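You operate a simulated robot arm through the tools that you are given. There is no shell and no other tool.

The job below is to be done with a simulated robot arm. You get a single attempt, and the scene is never put back.

## Task
Put both dough balls on the baking tray and press each one flat.

It is judged by the outcome, as a careful person would: the job done as asked, and still so three seconds after it is handed in. It fails if anything else is knocked over, pushed out of place, dropped, spilled or broken.

## Robot
A 6-joint arm with a two-finger gripper, fixed in place. Base frame: the origin is on the floor under the middle of its stand, x ahead of it, y to its left, z up; the work surface is at about z = 0.91. Units: m, degrees, N and s.
With the tool pointing down near the work surface it reaches from about 0.14 to 0.68 m from the base axis. Its first joint turns from -66.0 to 66.0 degrees. Payload 2.45 kg.
Tool frame: the origin (TCP) lies between the finger pads and is the grasp point; the fingertips stand 0.03 m ahead of it; z points along the fingers, y is the line along which they close. The gripper opens to 0.106 m; its body begins 0.079 m behind the TCP.
Orientation is that of the tool frame in the base frame, as [roll, pitch, yaw] about the fixed x, y, z axes, in that order (R = Rz(yaw) Ry(pitch) Rx(roll)). With the fingers straight down and closing along the base's y, the tool's x points along the base's -x, its y along +y and its z along -z.

## Interface
- The arm moves only by the tool arm_command. Its argument "steps" is a list that holds one entry, the list of rows, each a list of 7 numbers: the turn, a rotation vector about the tool's x, y, z in degrees, then the shift along the tool's x, y, z in m, then the finger opening in m, from 0 to 0.106. In form: [[[ax, ay, az, dx, dy, dz, hand], ...]]. A call has 1 to 20 rows; each row shifts and turns the commanded pose from where the row before left it, along the tool's axes as they then stand. A row lasts 0.2 s, in which the tool goes at most 0.05 m and 8.6 degrees; a call with a longer step from one row to the next is refused whole, and so is a gripper value outside its range. Where a pose cannot be reached the arm comes as near as it can. A force on the tool above 40 N (or 10 N above the force at the start of the call, whichever is more), or a blocked arm, ends the call early, and 0.2 s more pass. The fingers move at their own pace (about 0.153 m/s each) and stop on an object; they squeeze with about 42 N. The grip force told is the motor's: it shows also when the fingers shut on nothing. Time passes only in rows, and 0.2 s behind the last, so rows that do not move let the fingers close. It gives the time, the measured TCP pose, the force on the tool (base axes), the opening and the grip force at its end, in the units of the frame above (readings bear some noise), with the torque about the TCP (base axes, N m) and any sound that the robot's microphone picked up, and new pictures: "show" is both (left out), scene, wrist or none.
- Cameras (640 x 400 px; columns grow to the right, rows downward): "scene" is fixed at [0.0818, 0.4368, 1.4012]; the picture's right is [-0.51, -0.86, 0.00], its down [-0.41, 0.25, -0.88] and it looks along [0.75, -0.45, -0.48] (base axes); focal length 332 px, centre (320, 200). "wrist" rides on the gripper at [0.076, -0.002, -0.106] in the tool frame; the picture's right is [0.02, 1.00, 0.00], its down [-0.78, 0.02, -0.62] and it looks along [-0.62, 0.01, 0.78] (tool axes); focal length 247 px, centre (320, 200). There is no depth. A picture from a camera that has moved, and an enlarged one, comes with that camera's place and axes in the base frame and with its lens. The place of the scene camera against the robot may be out by one fixed shift of up to 0.018 m in any direction.
- inspect(camera, box): a new picture of the part [left, top, right, bottom] of that camera's present view, enlarged. It takes no simulated time.
- sign_off(): hands the job in; it is judged then, once.

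Nothing tells you positions but the pictures and the camera data. Unless the task says otherwise, let go and move clear before handing in.

The tools are called as name(argument=value, ...) on one line, values as JSON. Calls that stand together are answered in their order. arm_command: Moves the arm, as the interface text tells. Its arguments: {"type":"object","properties":{"steps":{"type":"array","items":{"type":"array","items":{"type":"array","items":{"type":"number"}}}},"show":{"type":"string","enum":["both","scene","wrist","none"]}},"required":["steps"]} The other tools are called the same way: inspect (camera, box) takes an enlarged picture of a part of a camera's view; sign_off () hands the job in.

At the start:

```text
clock: 0.0
tcp_pos: [0.39, 0.1153, 1.1624]
ee_rot: [-180.0, 0.0, -180.0]
contact_force: [-0.5, 0.2, 0.0]
torque: [0.01, 0.0, 0.01]
grip_width: 0.1059
grip_force: 0.0
```

scene: 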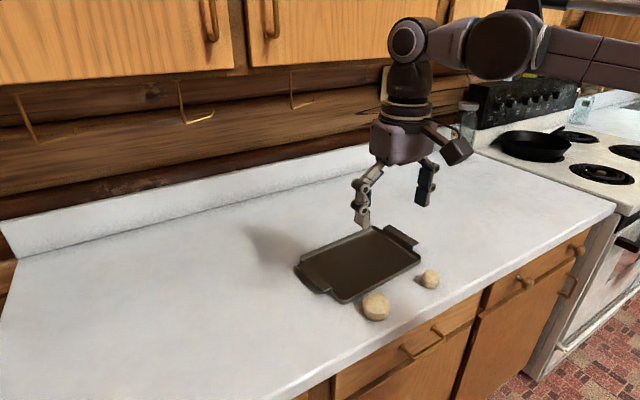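
wrist: 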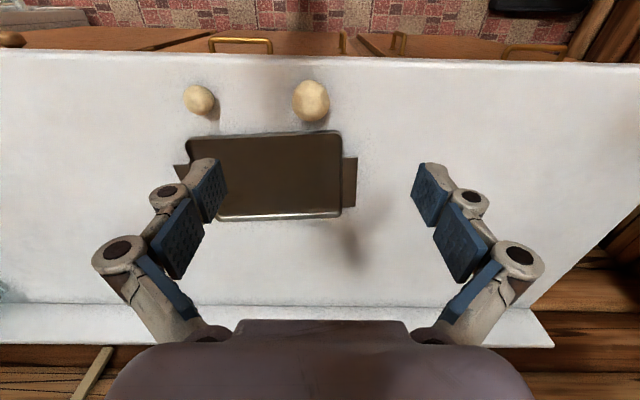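

I see two dough balls near the front edge of the counter and a tray behind them. From the pictures I put the big ball at about (0.415, 0.10), the small one at (0.417, -0.05) and the tray centre at (0.55, 0.035). I'll look closer before moving.

inspect(camera="scene", box=[280, 210, 460, 330])

inspect(camera="wrist", box=[160, 60, 380, 230])

```text
3.33 times, centred on (370, 270) of scene
camera zoom: at [0.0818, 0.4368, 1.4012], right [-0.51, -0.86, 0.0], down [-0.41, 0.25, -0.88], along [0.75, -0.45, -0.48], focal length 1108 px, centre (153, -33)
```

zoom: 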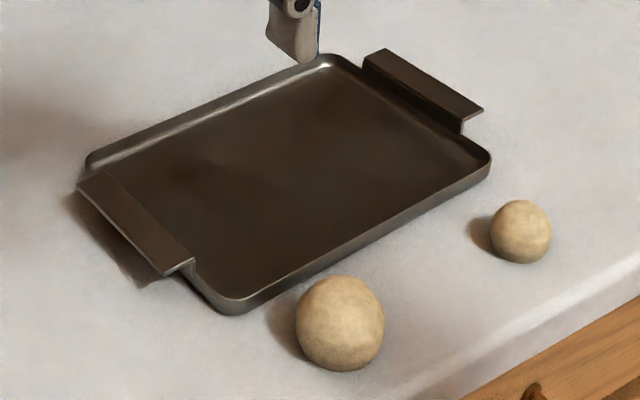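

```text
2.35 times, centred on (270, 145) of wrist
camera zoom: at [0.313, 0.1156, 1.2691], right [-0.02, 1.0, 0.0], down [0.78, 0.02, 0.62], along [0.62, 0.01, -0.78], focal length 581 px, centre (438, 329)
```

zoom: 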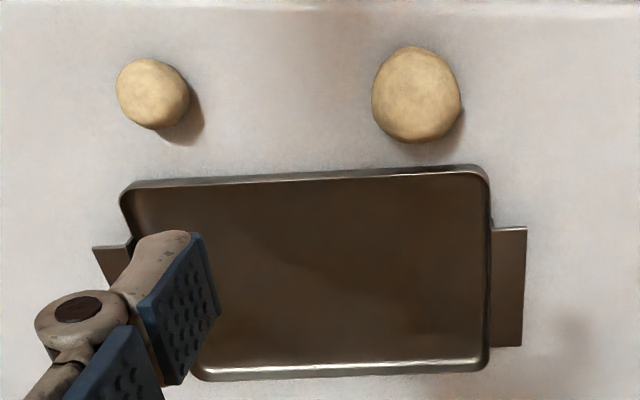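

The big ball looks about 5 cm across and the small one about 4 cm, and the tray has a low rim. I'll move over the big ball at about z = 1.04 and check its position again.

arm_command(steps=[[[0, 0, 0, -0.008, -0.004, 0.04, 0.106], [0, 0, 0, -0.007, -0.004, 0.04, 0.106], [0, 0, 0, -0.007, -0.004, 0.042, 0.106], [0, 0, 0, 0, 0, 0, 0.106]]])

```text
clock: 1.0
tcp_pos: [0.4099, 0.1061, 1.0413]
ee_rot: [180.0, 0.0, -180.0]
contact_force: [-0.1, -0.3, -0.1]
torque: [0.0, 0.02, -0.02]
grip_width: 0.106
grip_force: 0.0
camera wrist: at [0.334, 0.1054, 1.1471], right [-0.02, 1.0, 0.0], down [0.78, 0.02, 0.62], along [0.62, 0.01, -0.78], focal length 247 px, centre (320, 200)
```

scene: 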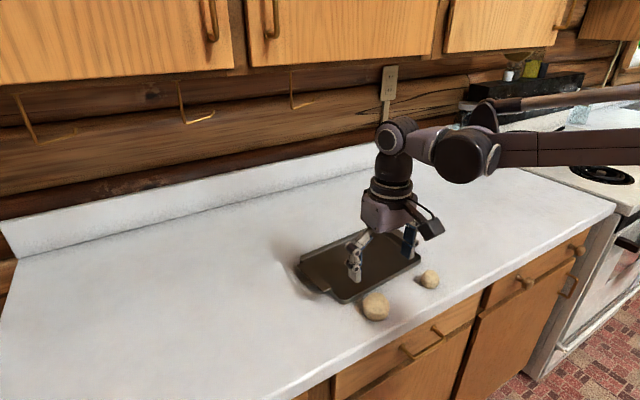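
wrist: 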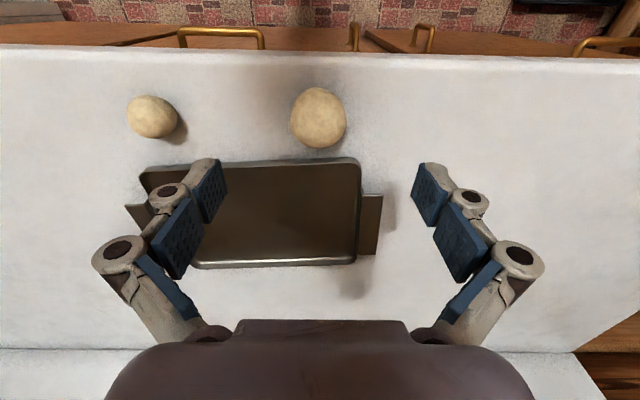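

The gripper is centred over the big ball, which is about 5 cm wide at roughly (0.412, 0.104). Next I'll go straight down around it with the fingers open.

arm_command(steps=[[[0, 0, 0, -0.001, 0, 0.032, 0.106], [0, 0, 0, 0, -0.001, 0.032, 0.106], [0, 0, 0, 0, 0, 0.031, 0.09], [0, 0, 0, 0, 0, 0, 0.08]]])

```text
clock: 2.0
tcp_pos: [0.4128, 0.1055, 0.9462]
ee_rot: [-180.0, 0.1, -180.0]
contact_force: [0.5, -0.4, 0.7]
torque: [0.01, 0.0, -0.02]
grip_width: 0.0802
grip_force: 0.1
camera wrist: at [0.3358, 0.1045, 1.0521], right [-0.02, 1.0, 0.0], down [0.78, 0.02, 0.62], along [0.62, 0.01, -0.78], focal length 247 px, centre (320, 200)
```

scene: 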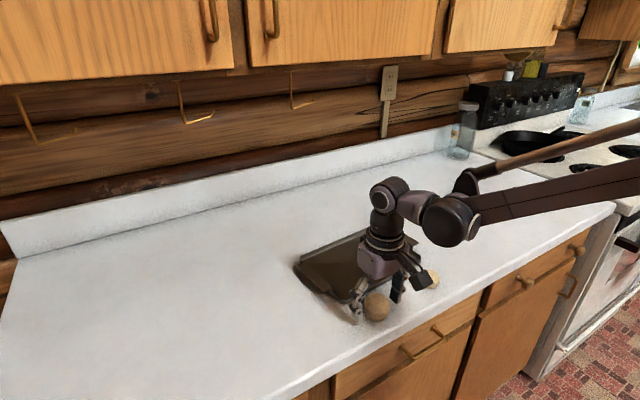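
wrist: 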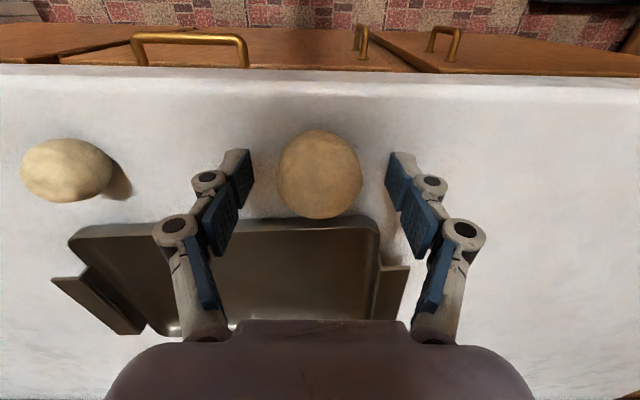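

The ball sits centred between the fingers. I'll close gently to just under its width and read the force.

arm_command(steps=[[[0, 0, 0, 0, 0, 0, 0.06], [0, 0, 0, 0, 0, 0, 0.05], [0, 0, 0, 0, 0, 0, 0.046], [0, 0, 0, 0, 0, 0, 0.046]]], show="wrist")

```text
clock: 3.0
tcp_pos: [0.4122, 0.106, 0.9467]
ee_rot: [180.0, 0.0, -180.0]
contact_force: [-0.4, -0.5, 3.2]
torque: [-0.1, -0.03, 0.0]
grip_width: 0.0488
grip_force: 42.1
camera wrist: at [0.3358, 0.1045, 1.0525], right [-0.02, 1.0, 0.0], down [0.78, 0.02, 0.62], along [0.62, 0.01, -0.78], focal length 247 px, centre (320, 200)
```

wrist: 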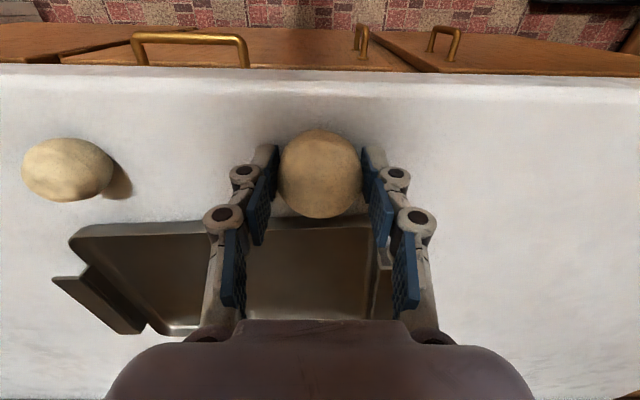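

The ball holds firm at 0.0488 m. I'll lift it straight up now.

arm_command(steps=[[[0, 0, 0, 0, 0, -0.01, 0.042], [0, 0, 0, 0, 0, -0.025, 0.042], [0, 0, 0, 0, 0, -0.03, 0.042], [0, 0, 0, 0, 0, -0.03, 0.042], [0, 0, 0, 0, 0, 0, 0.042]]])

```text
clock: 4.2
tcp_pos: [0.4132, 0.1053, 1.0413]
ee_rot: [180.0, 0.0, -180.0]
contact_force: [-0.7, 0.1, -0.9]
torque: [-0.01, -0.01, 0.01]
grip_width: 0.049
grip_force: 42.0
camera wrist: at [0.3359, 0.1038, 1.1471], right [-0.02, 1.0, 0.0], down [0.78, 0.02, 0.62], along [0.62, 0.01, -0.78], focal length 247 px, centre (320, 200)
```

scene: 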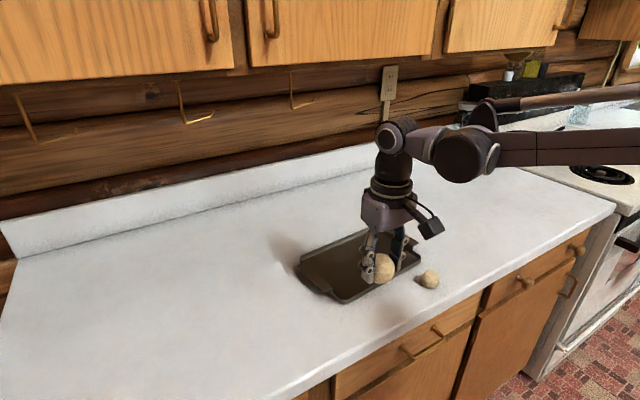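
wrist: 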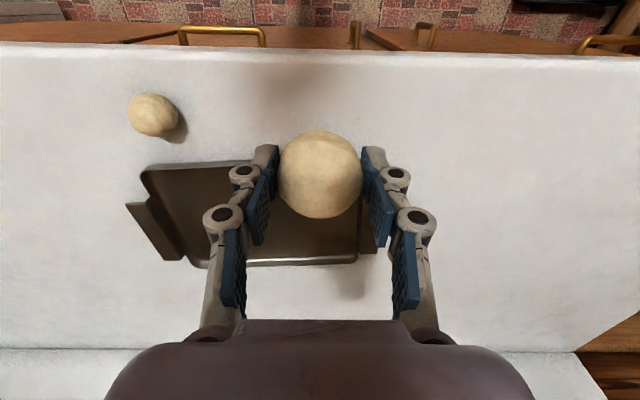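

The ball is held and lifted clear. I'll carry it over the tray to about (0.546, 0.092) at the same height.

arm_command(steps=[[[0, 0, 0, -0.033, -0.003, 0, 0.042], [0, 0, 0, -0.034, -0.003, 0, 0.042], [0, 0, 0, -0.034, -0.003, 0, 0.042], [0, 0, 0, -0.033, -0.003, 0, 0.042], [0, 0, 0, 0, 0, 0, 0.042]]])

```text
clock: 5.4
tcp_pos: [0.5456, 0.0915, 1.0403]
ee_rot: [180.0, 0.0, -179.9]
contact_force: [0.3, -1.1, -1.3]
torque: [0.0, 0.0, 0.02]
grip_width: 0.0487
grip_force: 42.2
camera wrist: at [0.4677, 0.0903, 1.1459], right [-0.02, 1.0, 0.0], down [0.78, 0.02, 0.62], along [0.62, 0.01, -0.78], focal length 247 px, centre (320, 200)
```

scene: 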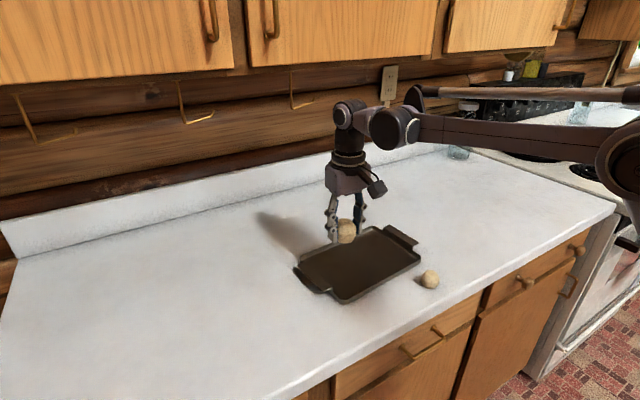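
wrist: 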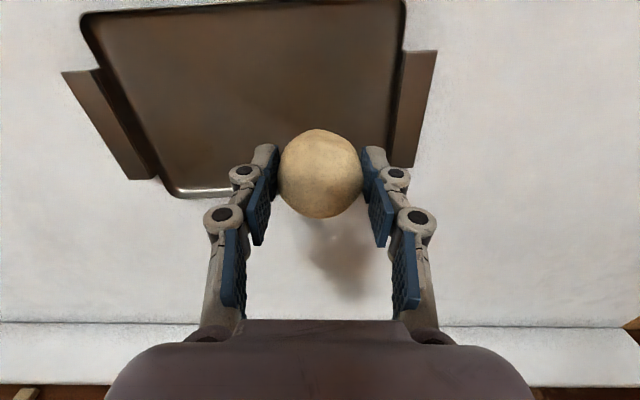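

The ball is over the right half of the tray with room inside the rim. I'll lower it in stages and watch the force.

arm_command(steps=[[[0, 0, 0, 0, 0, 0.03, 0.042], [0, 0, 0, 0, 0, 0.03, 0.042], [0, 0, 0, 0, 0, 0.02, 0.042], [0, 0, 0, 0, 0, 0.005, 0.042], [0, 0, 0, 0, 0, 0, 0.042]]])

inspect(camera="scene", box=[280, 210, 460, 330])

```text
clock: 6.6
tcp_pos: [0.5466, 0.0912, 0.9562]
ee_rot: [180.0, 0.0, 179.9]
contact_force: [0.6, 0.8, -0.3]
torque: [-0.01, 0.0, 0.0]
grip_width: 0.0487
grip_force: 41.7
camera wrist: at [0.4697, 0.0901, 1.0625], right [-0.02, 1.0, 0.0], down [0.78, 0.02, 0.62], along [0.62, 0.01, -0.78], focal length 247 px, centre (320, 200)
```

scene: 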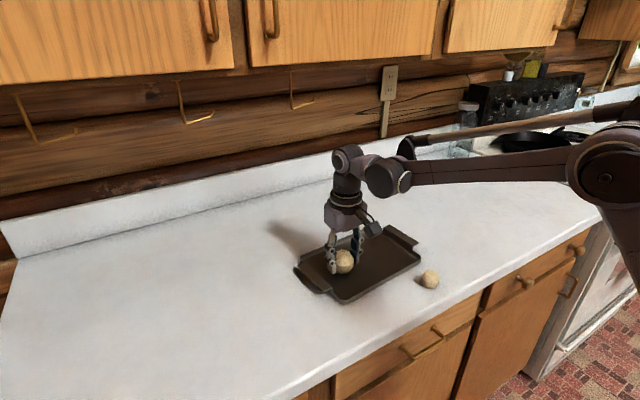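
wrist: 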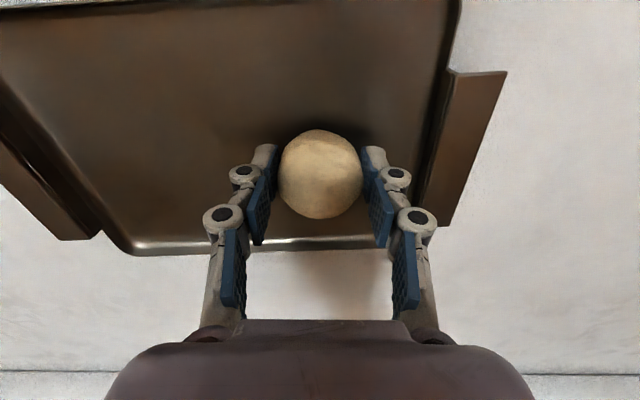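

```text
3.33 times, centred on (370, 270) of scene
camera zoom: at [0.0819, 0.4368, 1.4012], right [-0.51, -0.86, 0.0], down [-0.41, 0.25, -0.88], along [0.75, -0.45, -0.48], focal length 1108 px, centre (153, -33)
```

zoom: 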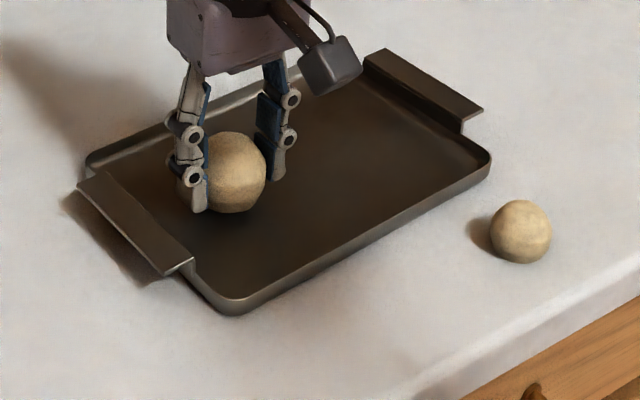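

The ball is just above the tray floor and clear of the rim. I'll creep down the last few millimetres.

arm_command(steps=[[[0, 0, 0, 0, 0, 0.002, 0.042], [0, 0, 0, 0, 0, 0.002, 0.042], [0, 0, 0, 0, 0, 0, 0.042]]], show="none")

inspect(camera="scene", box=[310, 230, 400, 290])

```text
clock: 7.4
tcp_pos: [0.548, 0.0922, 0.9524]
ee_rot: [-180.0, 0.0, 180.0]
contact_force: [0.0, 0.3, -1.5]
torque: [0.0, 0.02, 0.01]
grip_width: 0.0487
grip_force: 42.0
```

```text
6.67 times, centred on (355, 260) of scene
camera zoom: at [0.0819, 0.4368, 1.4012], right [-0.51, -0.86, 0.0], down [-0.41, 0.25, -0.88], along [0.75, -0.45, -0.48], focal length 2215 px, centre (87, -200)
```

zoom: 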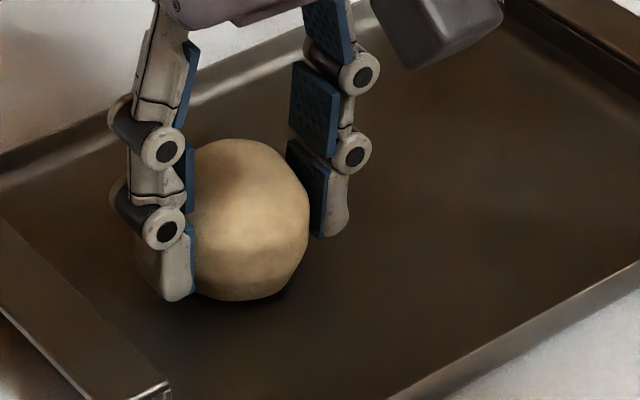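

No contact force has shown yet, so I'll keep creeping down.

arm_command(steps=[[[0, 0, 0, 0, 0, 0.002, 0.042], [0, 0, 0, 0, 0, 0.001, 0.042], [0, 0, 0, 0, 0, 0, 0.042]]], show="none")

```text
clock: 8.2
tcp_pos: [0.5477, 0.092, 0.9506]
ee_rot: [179.9, 0.1, -180.0]
contact_force: [4.0, 1.0, 23.5]
torque: [-0.03, -0.05, -0.02]
grip_width: 0.0488
grip_force: 42.3
```

The ball is touching the tray floor now. I'll ease up a touch and open the fingers slightly.

arm_command(steps=[[[0, 0, 0, 0, 0, -0.0015, 0.042], [0, 0, 0, 0, 0, 0, 0.047], [0, 0, 0, 0, 0, 0, 0.054], [0, 0, 0, 0, 0, 0, 0.062], [0, 0, 0, 0, 0, 0, 0.066]]])

inspect(camera="scene", box=[310, 230, 400, 290])

```text
clock: 9.4
tcp_pos: [0.5477, 0.0908, 0.9504]
ee_rot: [-179.9, 0.0, 180.0]
contact_force: [0.1, 0.3, 0.4]
torque: [0.01, 0.0, -0.01]
grip_width: 0.0663
grip_force: 0.1
camera wrist: at [0.4701, 0.0903, 1.0567], right [-0.02, 1.0, 0.0], down [0.78, 0.02, 0.62], along [0.62, 0.01, -0.78], focal length 247 px, centre (320, 200)
```

scene: 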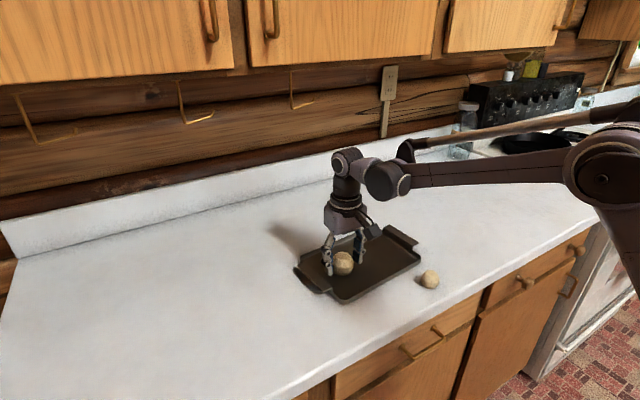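
wrist: 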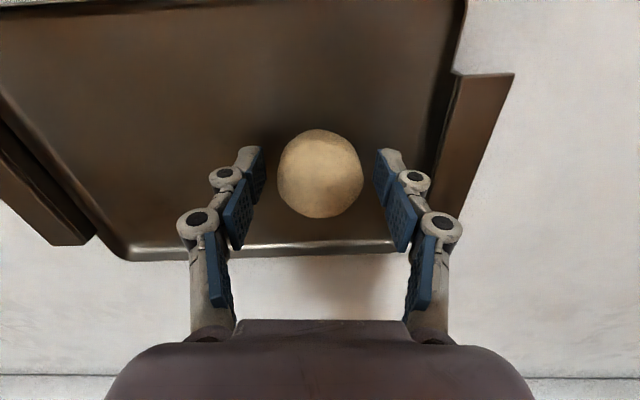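

```text
6.67 times, centred on (355, 260) of scene
camera zoom: at [0.0818, 0.4368, 1.4012], right [-0.51, -0.86, 0.0], down [-0.41, 0.25, -0.88], along [0.75, -0.45, -0.48], focal length 2215 px, centre (87, -200)
```

zoom: 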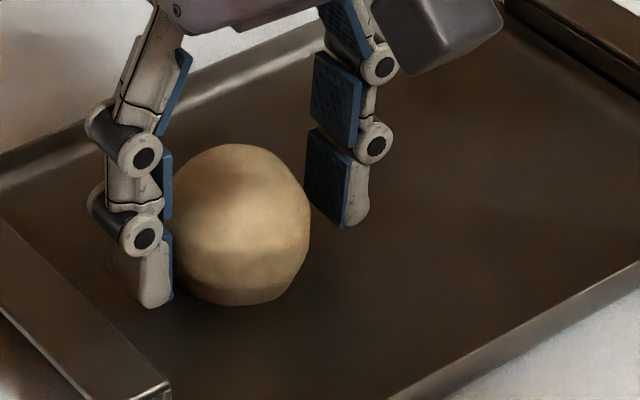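

The ball stays put in the tray. I'll rise straight up, close the fingers above it and look again before pressing.

arm_command(steps=[[[0, 0, 0, 0, 0, -0.02, 0.068], [0, 0, 0, 0, 0, -0.03, 0.068], [0, 0, 0, 0, 0, -0.03, 0.068], [0, 0, 0, 0, 0, -0.01, 0.04], [0, 0, 0, 0, 0, 0, 0.01], [0, 0, 0, 0, 0, 0, 0.0], [0, 0, 0, 0, 0, 0, 0.0]]])

inspect(camera="scene", box=[280, 190, 430, 290])

```text
clock: 11.0
tcp_pos: [0.5467, 0.092, 1.0403]
ee_rot: [-180.0, 0.1, 179.9]
contact_force: [-0.1, -0.6, -0.2]
torque: [-0.04, 0.0, -0.02]
grip_width: 0.0
grip_force: 28.8
camera wrist: at [0.4705, 0.0899, 1.1463], right [-0.02, 1.0, 0.0], down [0.78, 0.02, 0.62], along [0.62, 0.01, -0.78], focal length 247 px, centre (320, 200)
```

scene: 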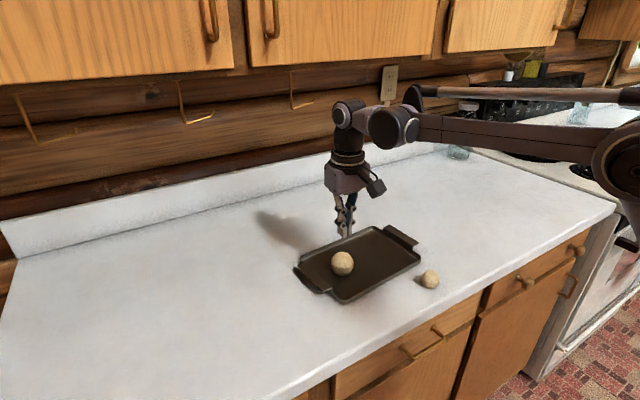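
wrist: 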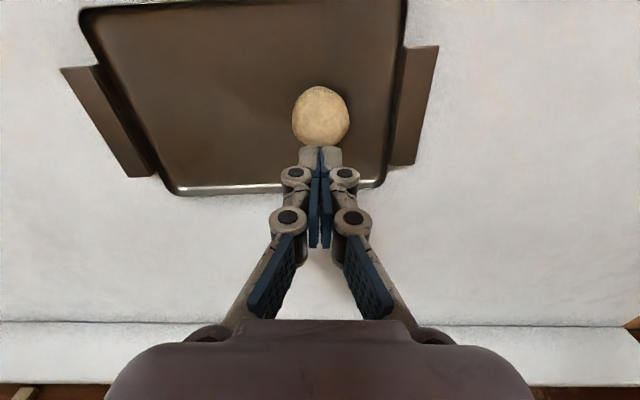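

```text
4.00 times, centred on (355, 240) of scene
camera zoom: at [0.0818, 0.4368, 1.4012], right [-0.51, -0.86, 0.0], down [-0.41, 0.25, -0.88], along [0.75, -0.45, -0.48], focal length 1329 px, centre (180, 40)
```

zoom: 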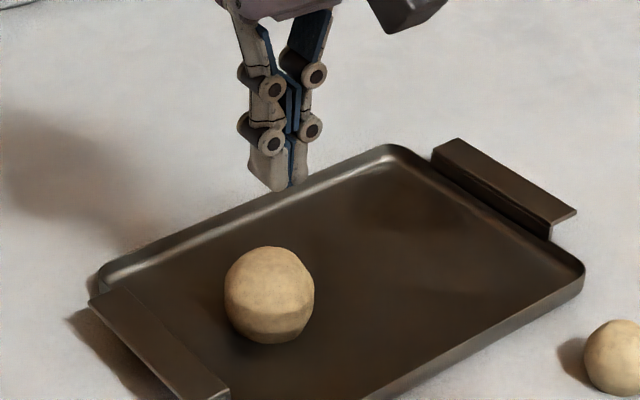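

The fingers are closed and centred above the ball. I'll lower to its top and begin pressing in small steps, watching the force.

arm_command(steps=[[[0, 0, 0, 0, 0, 0.025, 0.0], [0, 0, 0, 0, 0, 0.015, 0.0], [0, 0, 0, 0, 0, 0.004, 0.0], [0, 0, 0, 0, 0, 0.004, 0.0], [0, 0, 0, 0, 0, 0.003, 0.0], [0, 0, 0, 0, 0, 0.003, 0.0]]])

inspect(camera="scene", box=[280, 210, 430, 310])

```text
clock: 12.4
tcp_pos: [0.5474, 0.0917, 0.987]
ee_rot: [-180.0, 0.0, -180.0]
contact_force: [1.4, -0.6, 0.6]
torque: [0.0, 0.02, 0.0]
grip_width: 0.0
grip_force: 28.8
camera wrist: at [0.4698, 0.0907, 1.0927], right [-0.02, 1.0, 0.0], down [0.78, 0.02, 0.62], along [0.62, 0.01, -0.78], focal length 247 px, centre (320, 200)
```

scene: 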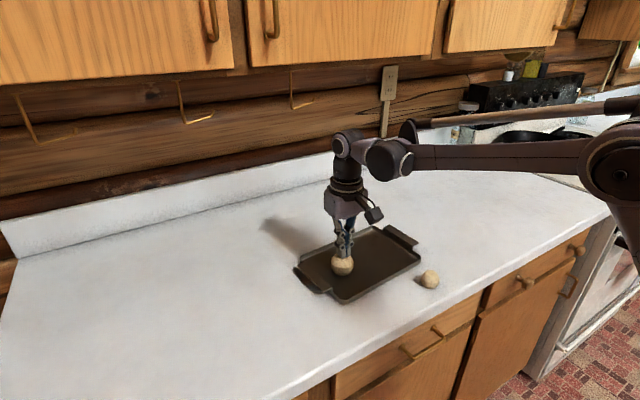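
wrist: 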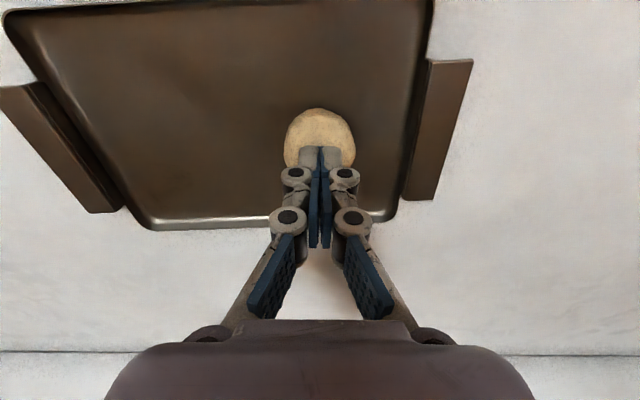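

```text
4.00 times, centred on (355, 260) of scene
camera zoom: at [0.0818, 0.4368, 1.4012], right [-0.51, -0.86, 0.0], down [-0.41, 0.25, -0.88], along [0.75, -0.45, -0.48], focal length 1329 px, centre (180, -40)
```

zoom: 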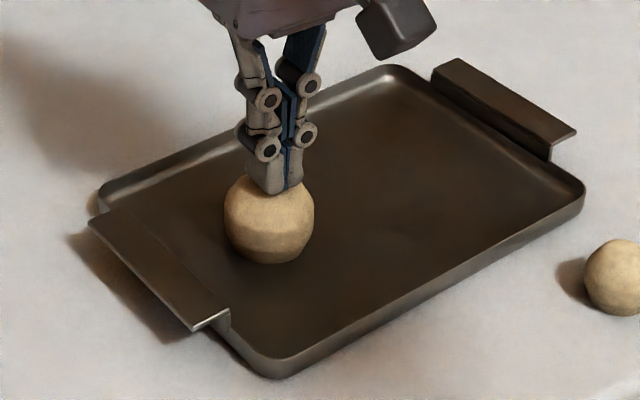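

The fingertips have just reached the top of the ball. I'll press on in small steps.

arm_command(steps=[[[0, 0, 0, 0, 0, 0.002, 0.0], [0, 0, 0, 0, 0, 0.002, 0.0], [0, 0, 0, 0, 0, 0.002, 0.0], [0, 0, 0, 0, 0, 0.002, 0.0]]], show="wrist")

inspect(camera="scene", box=[280, 210, 430, 310])

```text
clock: 13.4
tcp_pos: [0.5478, 0.0931, 0.979]
ee_rot: [-179.9, 0.0, -179.9]
contact_force: [-0.4, 0.0, 1.9]
torque: [0.02, 0.06, 0.03]
grip_width: 0.0059
grip_force: 28.3
camera wrist: at [0.4702, 0.0908, 1.0848], right [-0.02, 1.0, 0.0], down [0.78, 0.02, 0.62], along [0.62, 0.01, -0.78], focal length 247 px, centre (320, 200)
```

wrist: 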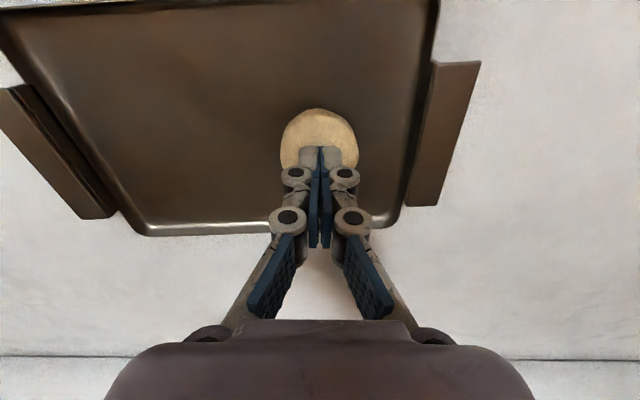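

```text
4.00 times, centred on (355, 260) of scene
camera zoom: at [0.0818, 0.4368, 1.4012], right [-0.51, -0.86, 0.0], down [-0.41, 0.25, -0.88], along [0.75, -0.45, -0.48], focal length 1329 px, centre (180, -40)
```

zoom: 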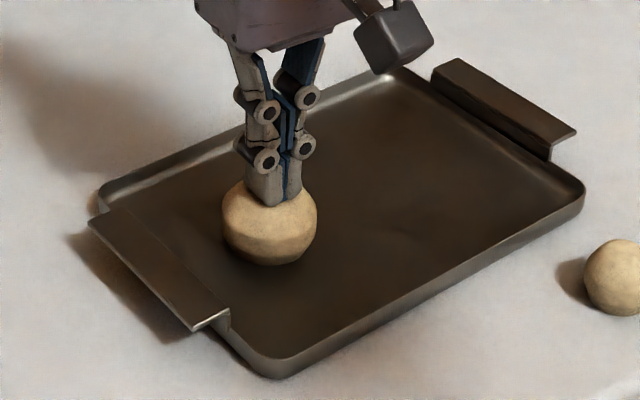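

The ball is giving and spreading under light force. I'll keep pressing down slowly.

arm_command(steps=[[[0, 0, 0, 0, 0, 0.003, 0.0], [0, 0, 0, 0, 0, 0.003, 0.0], [0, 0, 0, 0, 0, 0.003, 0.0], [0, 0, 0, 0, 0, 0.003, 0.0]]], show="wrist")

inspect(camera="scene", box=[280, 210, 430, 310])

```text
clock: 14.4
tcp_pos: [0.5471, 0.0925, 0.9673]
ee_rot: [179.9, 0.0, 180.0]
contact_force: [0.4, 0.1, 0.8]
torque: [0.05, 0.09, -0.02]
grip_width: 0.0062
grip_force: 28.9
camera wrist: at [0.4705, 0.0906, 1.0725], right [-0.02, 1.0, 0.0], down [0.78, 0.02, 0.62], along [0.62, 0.01, -0.78], focal length 247 px, centre (320, 200)
```

wrist: 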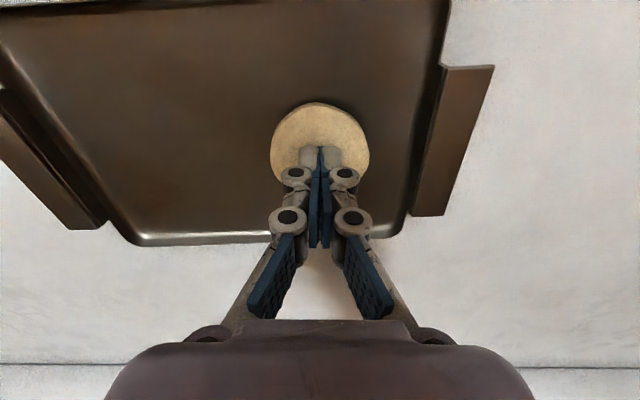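

```text
4.00 times, centred on (355, 260) of scene
camera zoom: at [0.0818, 0.4368, 1.4012], right [-0.51, -0.86, 0.0], down [-0.41, 0.25, -0.88], along [0.75, -0.45, -0.48], focal length 1329 px, centre (180, -40)
```

zoom: 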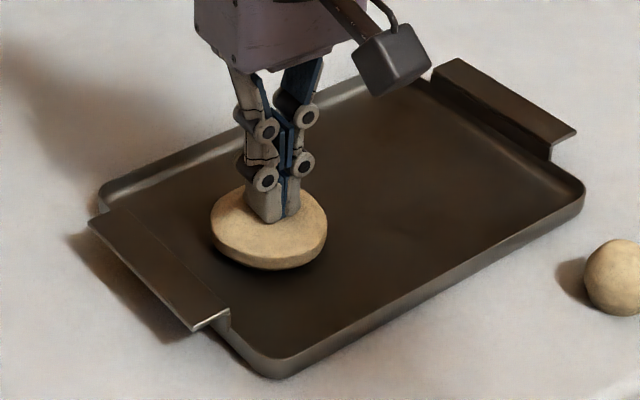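

The dough is flattening into a disc about 2 cm thick. I'll press roughly another centimetre.

arm_command(steps=[[[0, 0, 0, 0, 0, 0.003, 0.0], [0, 0, 0, 0, 0, 0.003, 0.0], [0, 0, 0, 0, 0, 0.002, 0.0], [0, 0, 0, 0, 0, 0.002, 0.0], [0, 0, 0, 0, 0, 0, 0.0]]], show="wrist")

inspect(camera="scene", box=[280, 210, 430, 310])

```text
clock: 15.6
tcp_pos: [0.5467, 0.0922, 0.9563]
ee_rot: [179.9, 0.1, 180.0]
contact_force: [2.4, 0.2, 27.3]
torque: [0.0, -0.05, 0.0]
grip_width: 0.0061
grip_force: 27.8
camera wrist: at [0.4696, 0.0907, 1.0633], right [-0.02, 1.0, 0.0], down [0.78, 0.02, 0.62], along [0.62, 0.01, -0.78], focal length 247 px, centre (320, 200)
```

wrist: 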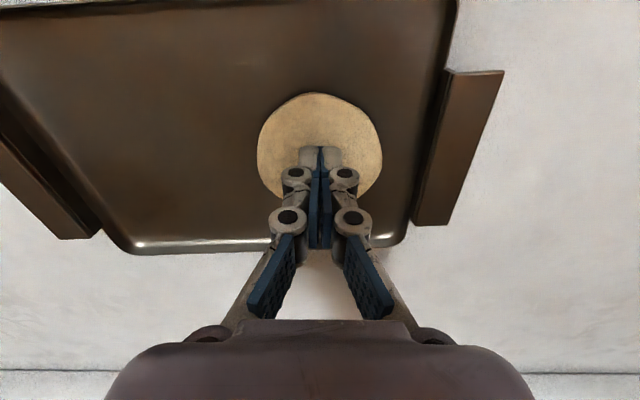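

```text
4.00 times, centred on (355, 260) of scene
camera zoom: at [0.0814, 0.4368, 1.4013], right [-0.51, -0.86, 0.0], down [-0.41, 0.25, -0.88], along [0.75, -0.45, -0.48], focal length 1329 px, centre (180, -40)
```

zoom: 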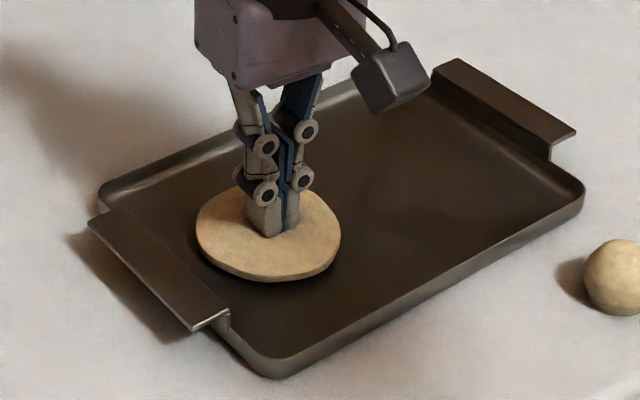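

The dough is a thin flat disc and the force has climbed to 27 N, so it's fully pressed. I'll lift off gently and check nothing sticks.

arm_command(steps=[[[0, 0, 0, 0, 0, -0.003, 0.0], [0, 0, 0, 0, 0, -0.007, 0.0], [0, 0, 0, 0, 0, -0.02, 0.0], [0, 0, 0, 0, 0, -0.03, 0.0], [0, 0, 0, 0, 0, -0.03, 0.0], [0, 0, 0, 0, 0, 0, 0.0]]])

inspect(camera="scene", box=[280, 210, 460, 330])

```text
clock: 17.0
tcp_pos: [0.5484, 0.0944, 1.0475]
ee_rot: [-180.0, 0.0, -180.0]
contact_force: [1.4, 0.0, 0.6]
torque: [0.01, -0.02, 0.0]
grip_width: 0.0001
grip_force: 28.7
camera wrist: at [0.4705, 0.0917, 1.1534], right [-0.02, 1.0, 0.0], down [0.78, 0.02, 0.62], along [0.62, 0.01, -0.78], focal length 247 px, centre (320, 200)
```

scene: 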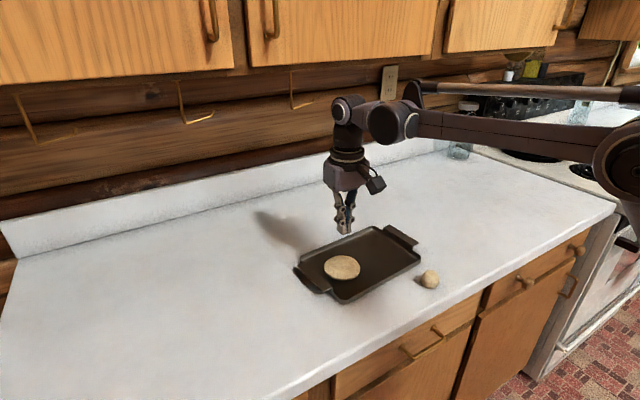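
wrist: 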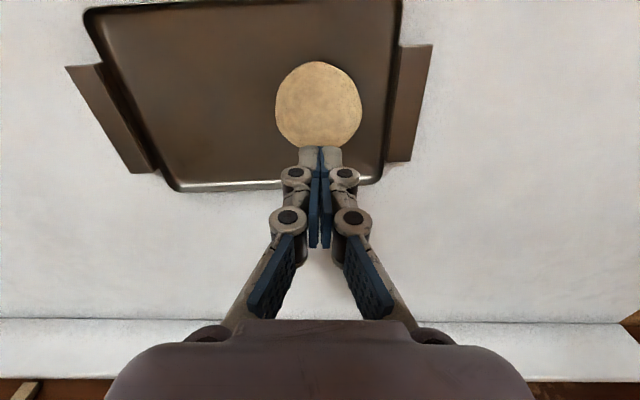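

```text
3.33 times, centred on (370, 270) of scene
camera zoom: at [0.0818, 0.4368, 1.4012], right [-0.51, -0.86, 0.0], down [-0.41, 0.25, -0.88], along [0.75, -0.45, -0.48], focal length 1108 px, centre (153, -33)
```

zoom: 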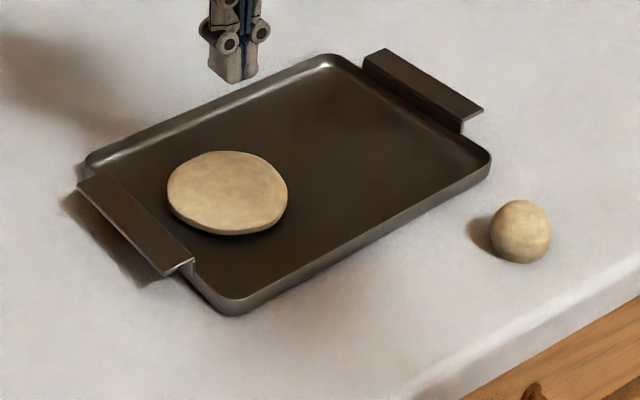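

The big one is now a flat disc on the tray. Next I'll move over the small ball near (0.415, -0.046), opening the fingers on the way.

arm_command(steps=[[[0, 0, 0, 0.0266, -0.0276, 0, 0.0], [0, 0, 0, 0.0266, -0.0276, 0, 0.03], [0, 0, 0, 0.0266, -0.0276, 0, 0.06], [0, 0, 0, 0.0266, -0.0276, 0, 0.08], [0, 0, 0, 0.0266, -0.0276, 0, 0.08], [0, 0, 0, 0, 0, 0, 0.08]]])

inspect(camera="wrist", box=[220, 50, 420, 200])

```text
clock: 18.4
tcp_pos: [0.4125, -0.0467, 1.0465]
ee_rot: [179.9, 0.0, 179.9]
contact_force: [-0.9, 0.3, -0.1]
torque: [0.01, 0.01, 0.02]
grip_width: 0.0803
grip_force: 0.1
camera wrist: at [0.3354, -0.0482, 1.1519], right [-0.02, 1.0, 0.0], down [0.78, 0.02, 0.62], along [0.62, 0.01, -0.78], focal length 247 px, centre (320, 200)
```

scene: 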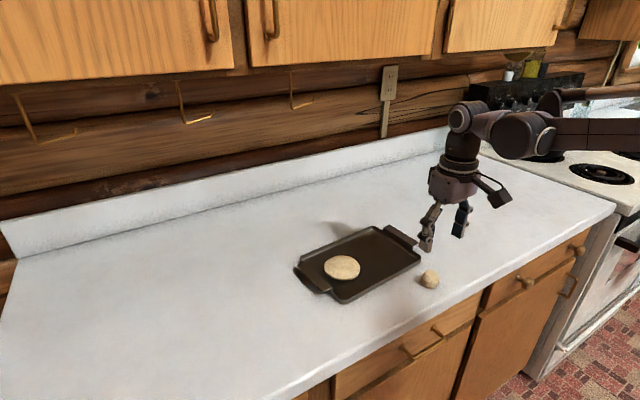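
wrist: 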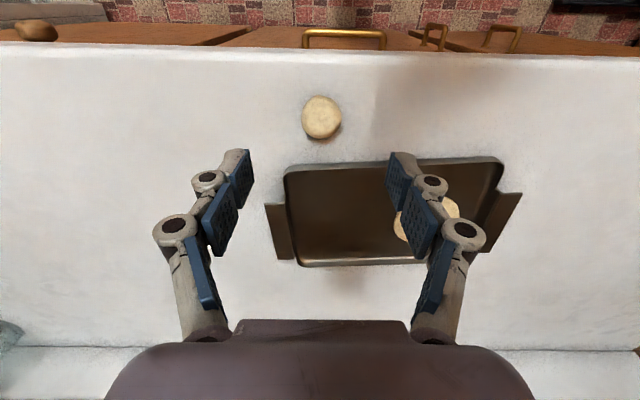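

```text
2.67 times, centred on (320, 125) of wrist
camera zoom: at [0.3354, -0.0482, 1.1519], right [-0.02, 1.0, 0.0], down [0.78, 0.02, 0.62], along [0.62, 0.01, -0.78], focal length 659 px, centre (320, 400)
```

zoom: 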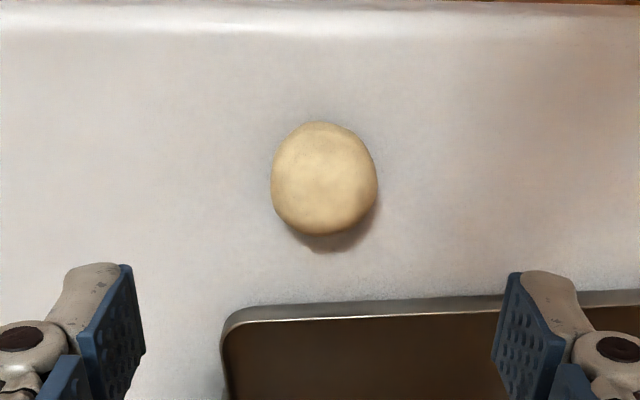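

The small ball is about 3.7 cm wide at roughly (0.416, -0.046), 4 mm further ahead than the gripper. I'll correct that and go down around it.

arm_command(steps=[[[0, 0, 0, -0.004, 0.0005, 0.03, 0.08], [0, 0, 0, 0, 0, 0.03, 0.08], [0, 0, 0, 0, 0, 0.03, 0.08], [0, 0, 0, 0, 0, 0.012, 0.07], [0, 0, 0, 0, 0, 0, 0.06]]])

```text
clock: 19.6
tcp_pos: [0.4177, -0.0443, 0.9449]
ee_rot: [180.0, 0.0, 179.9]
contact_force: [0.3, -0.1, -0.5]
torque: [-0.03, 0.01, -0.01]
grip_width: 0.0599
grip_force: 0.1
camera wrist: at [0.3407, -0.0468, 1.0508], right [-0.02, 1.0, 0.0], down [0.78, 0.02, 0.62], along [0.62, 0.01, -0.78], focal length 247 px, centre (320, 200)
```

scene: 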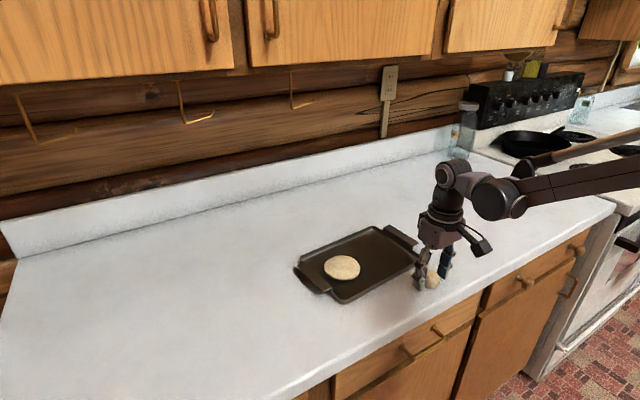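
wrist: 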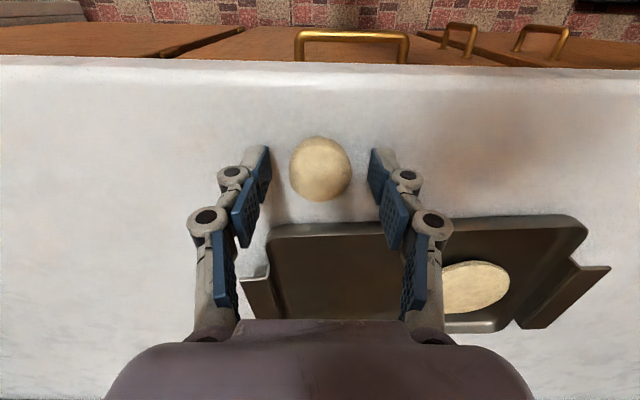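

The ball is between the fingers. I'll shift 2 mm back to centre on it and close.

arm_command(steps=[[[0, 0, 0, 0.002, 0, 0, 0.055], [0, 0, 0, 0, 0, 0, 0.045], [0, 0, 0, 0, 0, 0, 0.036], [0, 0, 0, 0, 0, 0, 0.032], [0, 0, 0, 0, 0, 0, 0.032]]], show="wrist")

```text
clock: 20.8
tcp_pos: [0.4166, -0.0461, 0.9447]
ee_rot: [-179.9, 0.0, -180.0]
contact_force: [-0.4, -1.0, 2.9]
torque: [0.01, -0.01, -0.04]
grip_width: 0.0353
grip_force: 41.7
camera wrist: at [0.339, -0.0466, 1.0509], right [-0.02, 1.0, 0.0], down [0.78, 0.02, 0.62], along [0.62, 0.01, -0.78], focal length 247 px, centre (320, 200)
```

wrist: 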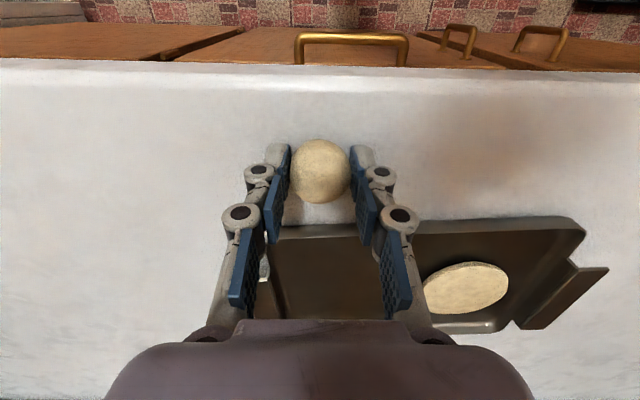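

The grip on the small ball is firm at 0.0353 m. I'll lift it and carry it over the left half of the tray, to about (0.554, -0.02).

arm_command(steps=[[[0, 0, 0, 0, 0, -0.01, 0.028], [0, 0, 0, 0, 0, -0.025, 0.028], [0, 0, 0, 0, 0, -0.03, 0.028], [0, 0, 0, 0, 0, -0.03, 0.028], [0, 0, 0, -0.034, 0.0065, 0, 0.028], [0, 0, 0, -0.034, 0.0065, 0, 0.028], [0, 0, 0, -0.034, 0.0065, 0, 0.028], [0, 0, 0, -0.035, 0.0065, 0, 0.028], [0, 0, 0, 0, 0, 0, 0.028]]])

inspect(camera="scene", box=[280, 190, 460, 310])

```text
clock: 22.8
tcp_pos: [0.5558, -0.0195, 1.0379]
ee_rot: [-180.0, 0.1, -179.9]
contact_force: [1.2, -0.8, -0.6]
torque: [-0.01, 0.02, -0.01]
grip_width: 0.0349
grip_force: 41.9
camera wrist: at [0.4768, -0.0207, 1.1444], right [-0.02, 1.0, 0.0], down [0.78, 0.02, 0.62], along [0.62, 0.01, -0.78], focal length 247 px, centre (320, 200)
```

scene: 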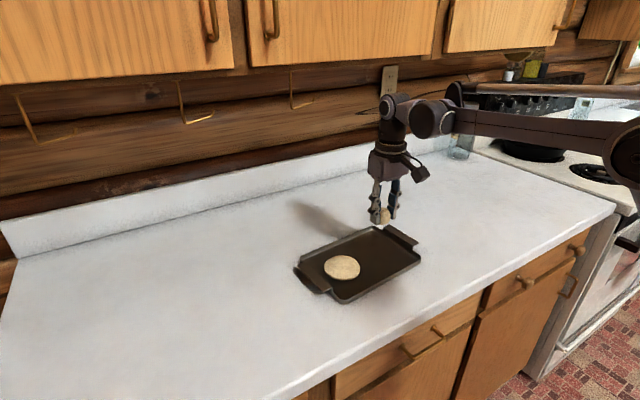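
wrist: 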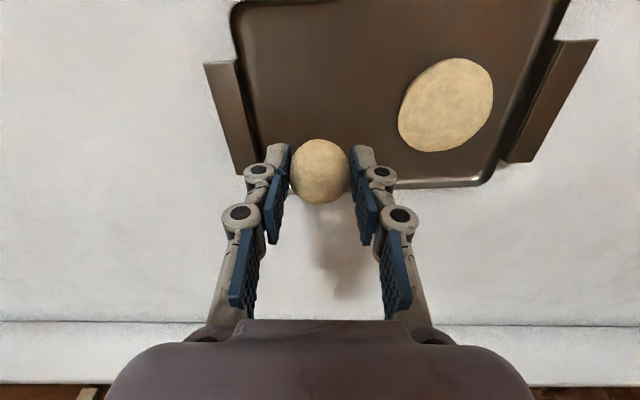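

```text
3.33 times, centred on (370, 250) of scene
camera zoom: at [0.0819, 0.4368, 1.4012], right [-0.51, -0.86, 0.0], down [-0.41, 0.25, -0.88], along [0.75, -0.45, -0.48], focal length 1108 px, centre (153, 33)
```

zoom: 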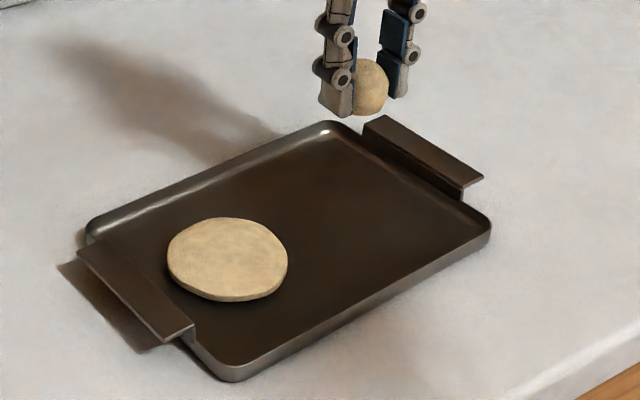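

The small ball is over the left part of the tray. I'll shift 5 mm towards the middle for rim clearance and lower it.

arm_command(steps=[[[0, 0, 0, 0, 0.005, 0.02, 0.028], [0, 0, 0, 0, 0, 0.03, 0.028], [0, 0, 0, 0, 0, 0.028, 0.028], [0, 0, 0, 0, 0, 0.008, 0.028], [0, 0, 0, 0, 0, 0.001, 0.028], [0, 0, 0, 0, 0, 0, 0.028]]])

inspect(camera="scene", box=[330, 210, 450, 290])

```text
clock: 24.2
tcp_pos: [0.5542, -0.0147, 0.9526]
ee_rot: [179.9, 0.0, -180.0]
contact_force: [0.1, 0.4, -0.5]
torque: [-0.01, 0.0, 0.04]
grip_width: 0.0355
grip_force: 41.8
camera wrist: at [0.4758, -0.0157, 1.0583], right [-0.02, 1.0, 0.0], down [0.78, 0.02, 0.62], along [0.62, 0.01, -0.78], focal length 247 px, centre (320, 200)
```

scene: 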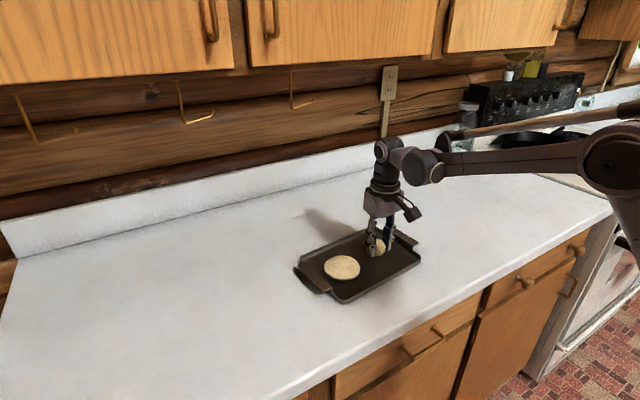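
wrist: 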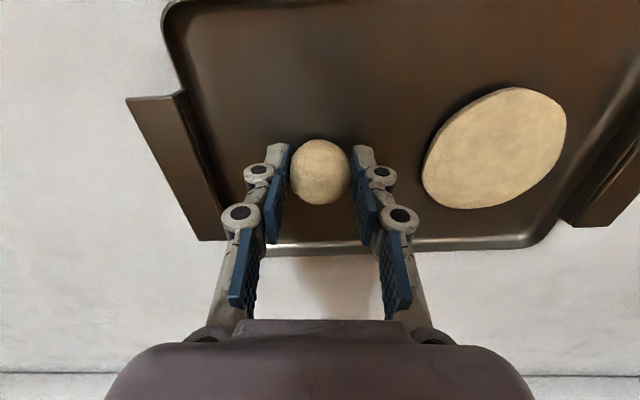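

```text
5.00 times, centred on (390, 250) of scene
camera zoom: at [0.0819, 0.4368, 1.4012], right [-0.51, -0.86, 0.0], down [-0.41, 0.25, -0.88], along [0.75, -0.45, -0.48], focal length 1661 px, centre (-30, -50)
```

zoom: 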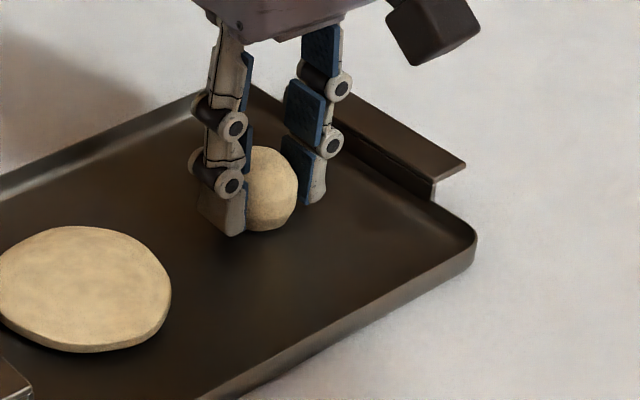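

The small ball is a few millimetres above the tray with room on both sides. I'll creep down until contact.

arm_command(steps=[[[0, 0, 0, 0, 0, 0.002, 0.028], [0, 0, 0, 0, 0, 0.001, 0.028], [0, 0, 0, 0, 0, 0, 0.028]]], show="none")

```text
clock: 25.0
tcp_pos: [0.5532, -0.0134, 0.9482]
ee_rot: [-180.0, 0.1, -180.0]
contact_force: [-0.2, -0.6, 0.2]
torque: [0.01, 0.02, 0.0]
grip_width: 0.0354
grip_force: 42.0
```

arm_command(steps=[[[0, 0, 0, 0, 0, 0.001, 0.028], [0, 0, 0, 0, 0, 0.0005, 0.028], [0, 0, 0, 0, 0, 0, 0.028]]], show="none")

```text
clock: 25.8
tcp_pos: [0.5528, -0.0146, 0.9485]
ee_rot: [179.9, 0.1, -180.0]
contact_force: [-0.8, 0.3, 16.5]
torque: [0.04, -0.09, -0.01]
grip_width: 0.0353
grip_force: 42.4
```

The small ball has touched the tray floor. I'll ease off 1 mm and open slowly.

arm_command(steps=[[[0, 0, 0, 0, 0, -0.001, 0.028], [0, 0, 0, 0, 0, 0, 0.034], [0, 0, 0, 0, 0, 0, 0.041], [0, 0, 0, 0, 0, 0, 0.048], [0, 0, 0, 0, 0, 0, 0.052]]])

inspect(camera="scene", box=[330, 210, 450, 290])

```text
clock: 27.0
tcp_pos: [0.5534, -0.0143, 0.9481]
ee_rot: [180.0, 0.1, -180.0]
contact_force: [-0.7, 0.1, -0.2]
torque: [-0.02, 0.02, -0.03]
grip_width: 0.0524
grip_force: 0.1
camera wrist: at [0.4761, -0.0158, 1.055], right [-0.02, 1.0, 0.0], down [0.78, 0.02, 0.62], along [0.62, 0.01, -0.78], focal length 247 px, centre (320, 200)
```

scene: 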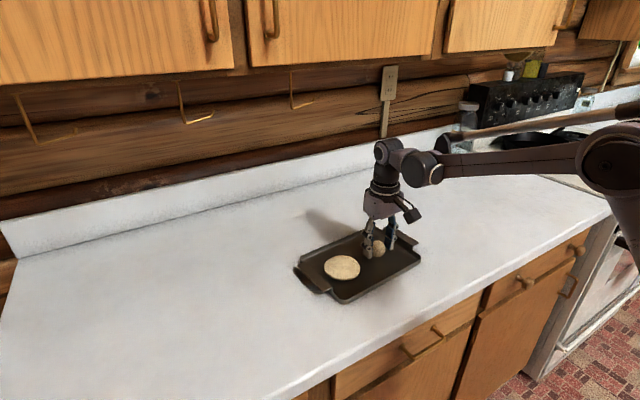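
wrist: 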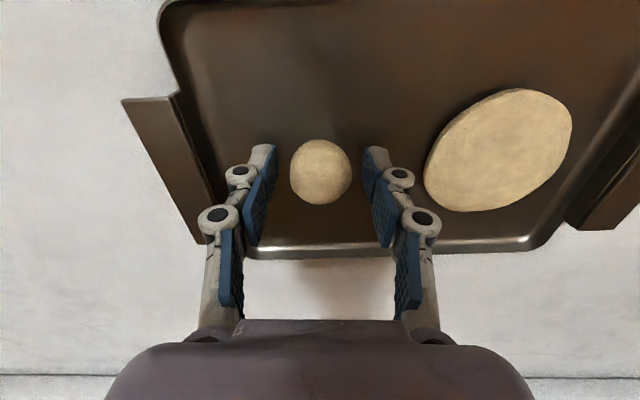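

```text
5.00 times, centred on (390, 250) of scene
camera zoom: at [0.0818, 0.4368, 1.4012], right [-0.51, -0.86, 0.0], down [-0.41, 0.25, -0.88], along [0.75, -0.45, -0.48], focal length 1661 px, centre (-30, -50)
```

zoom: 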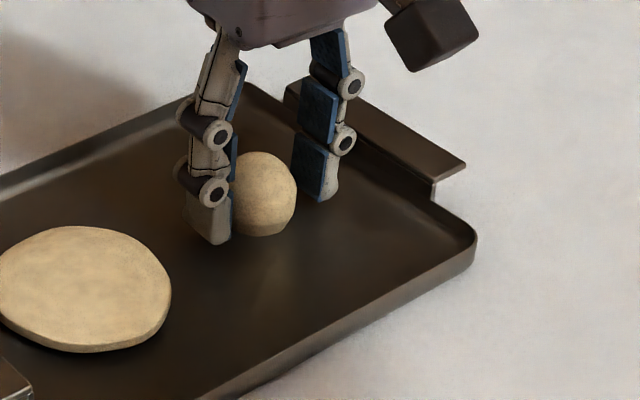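

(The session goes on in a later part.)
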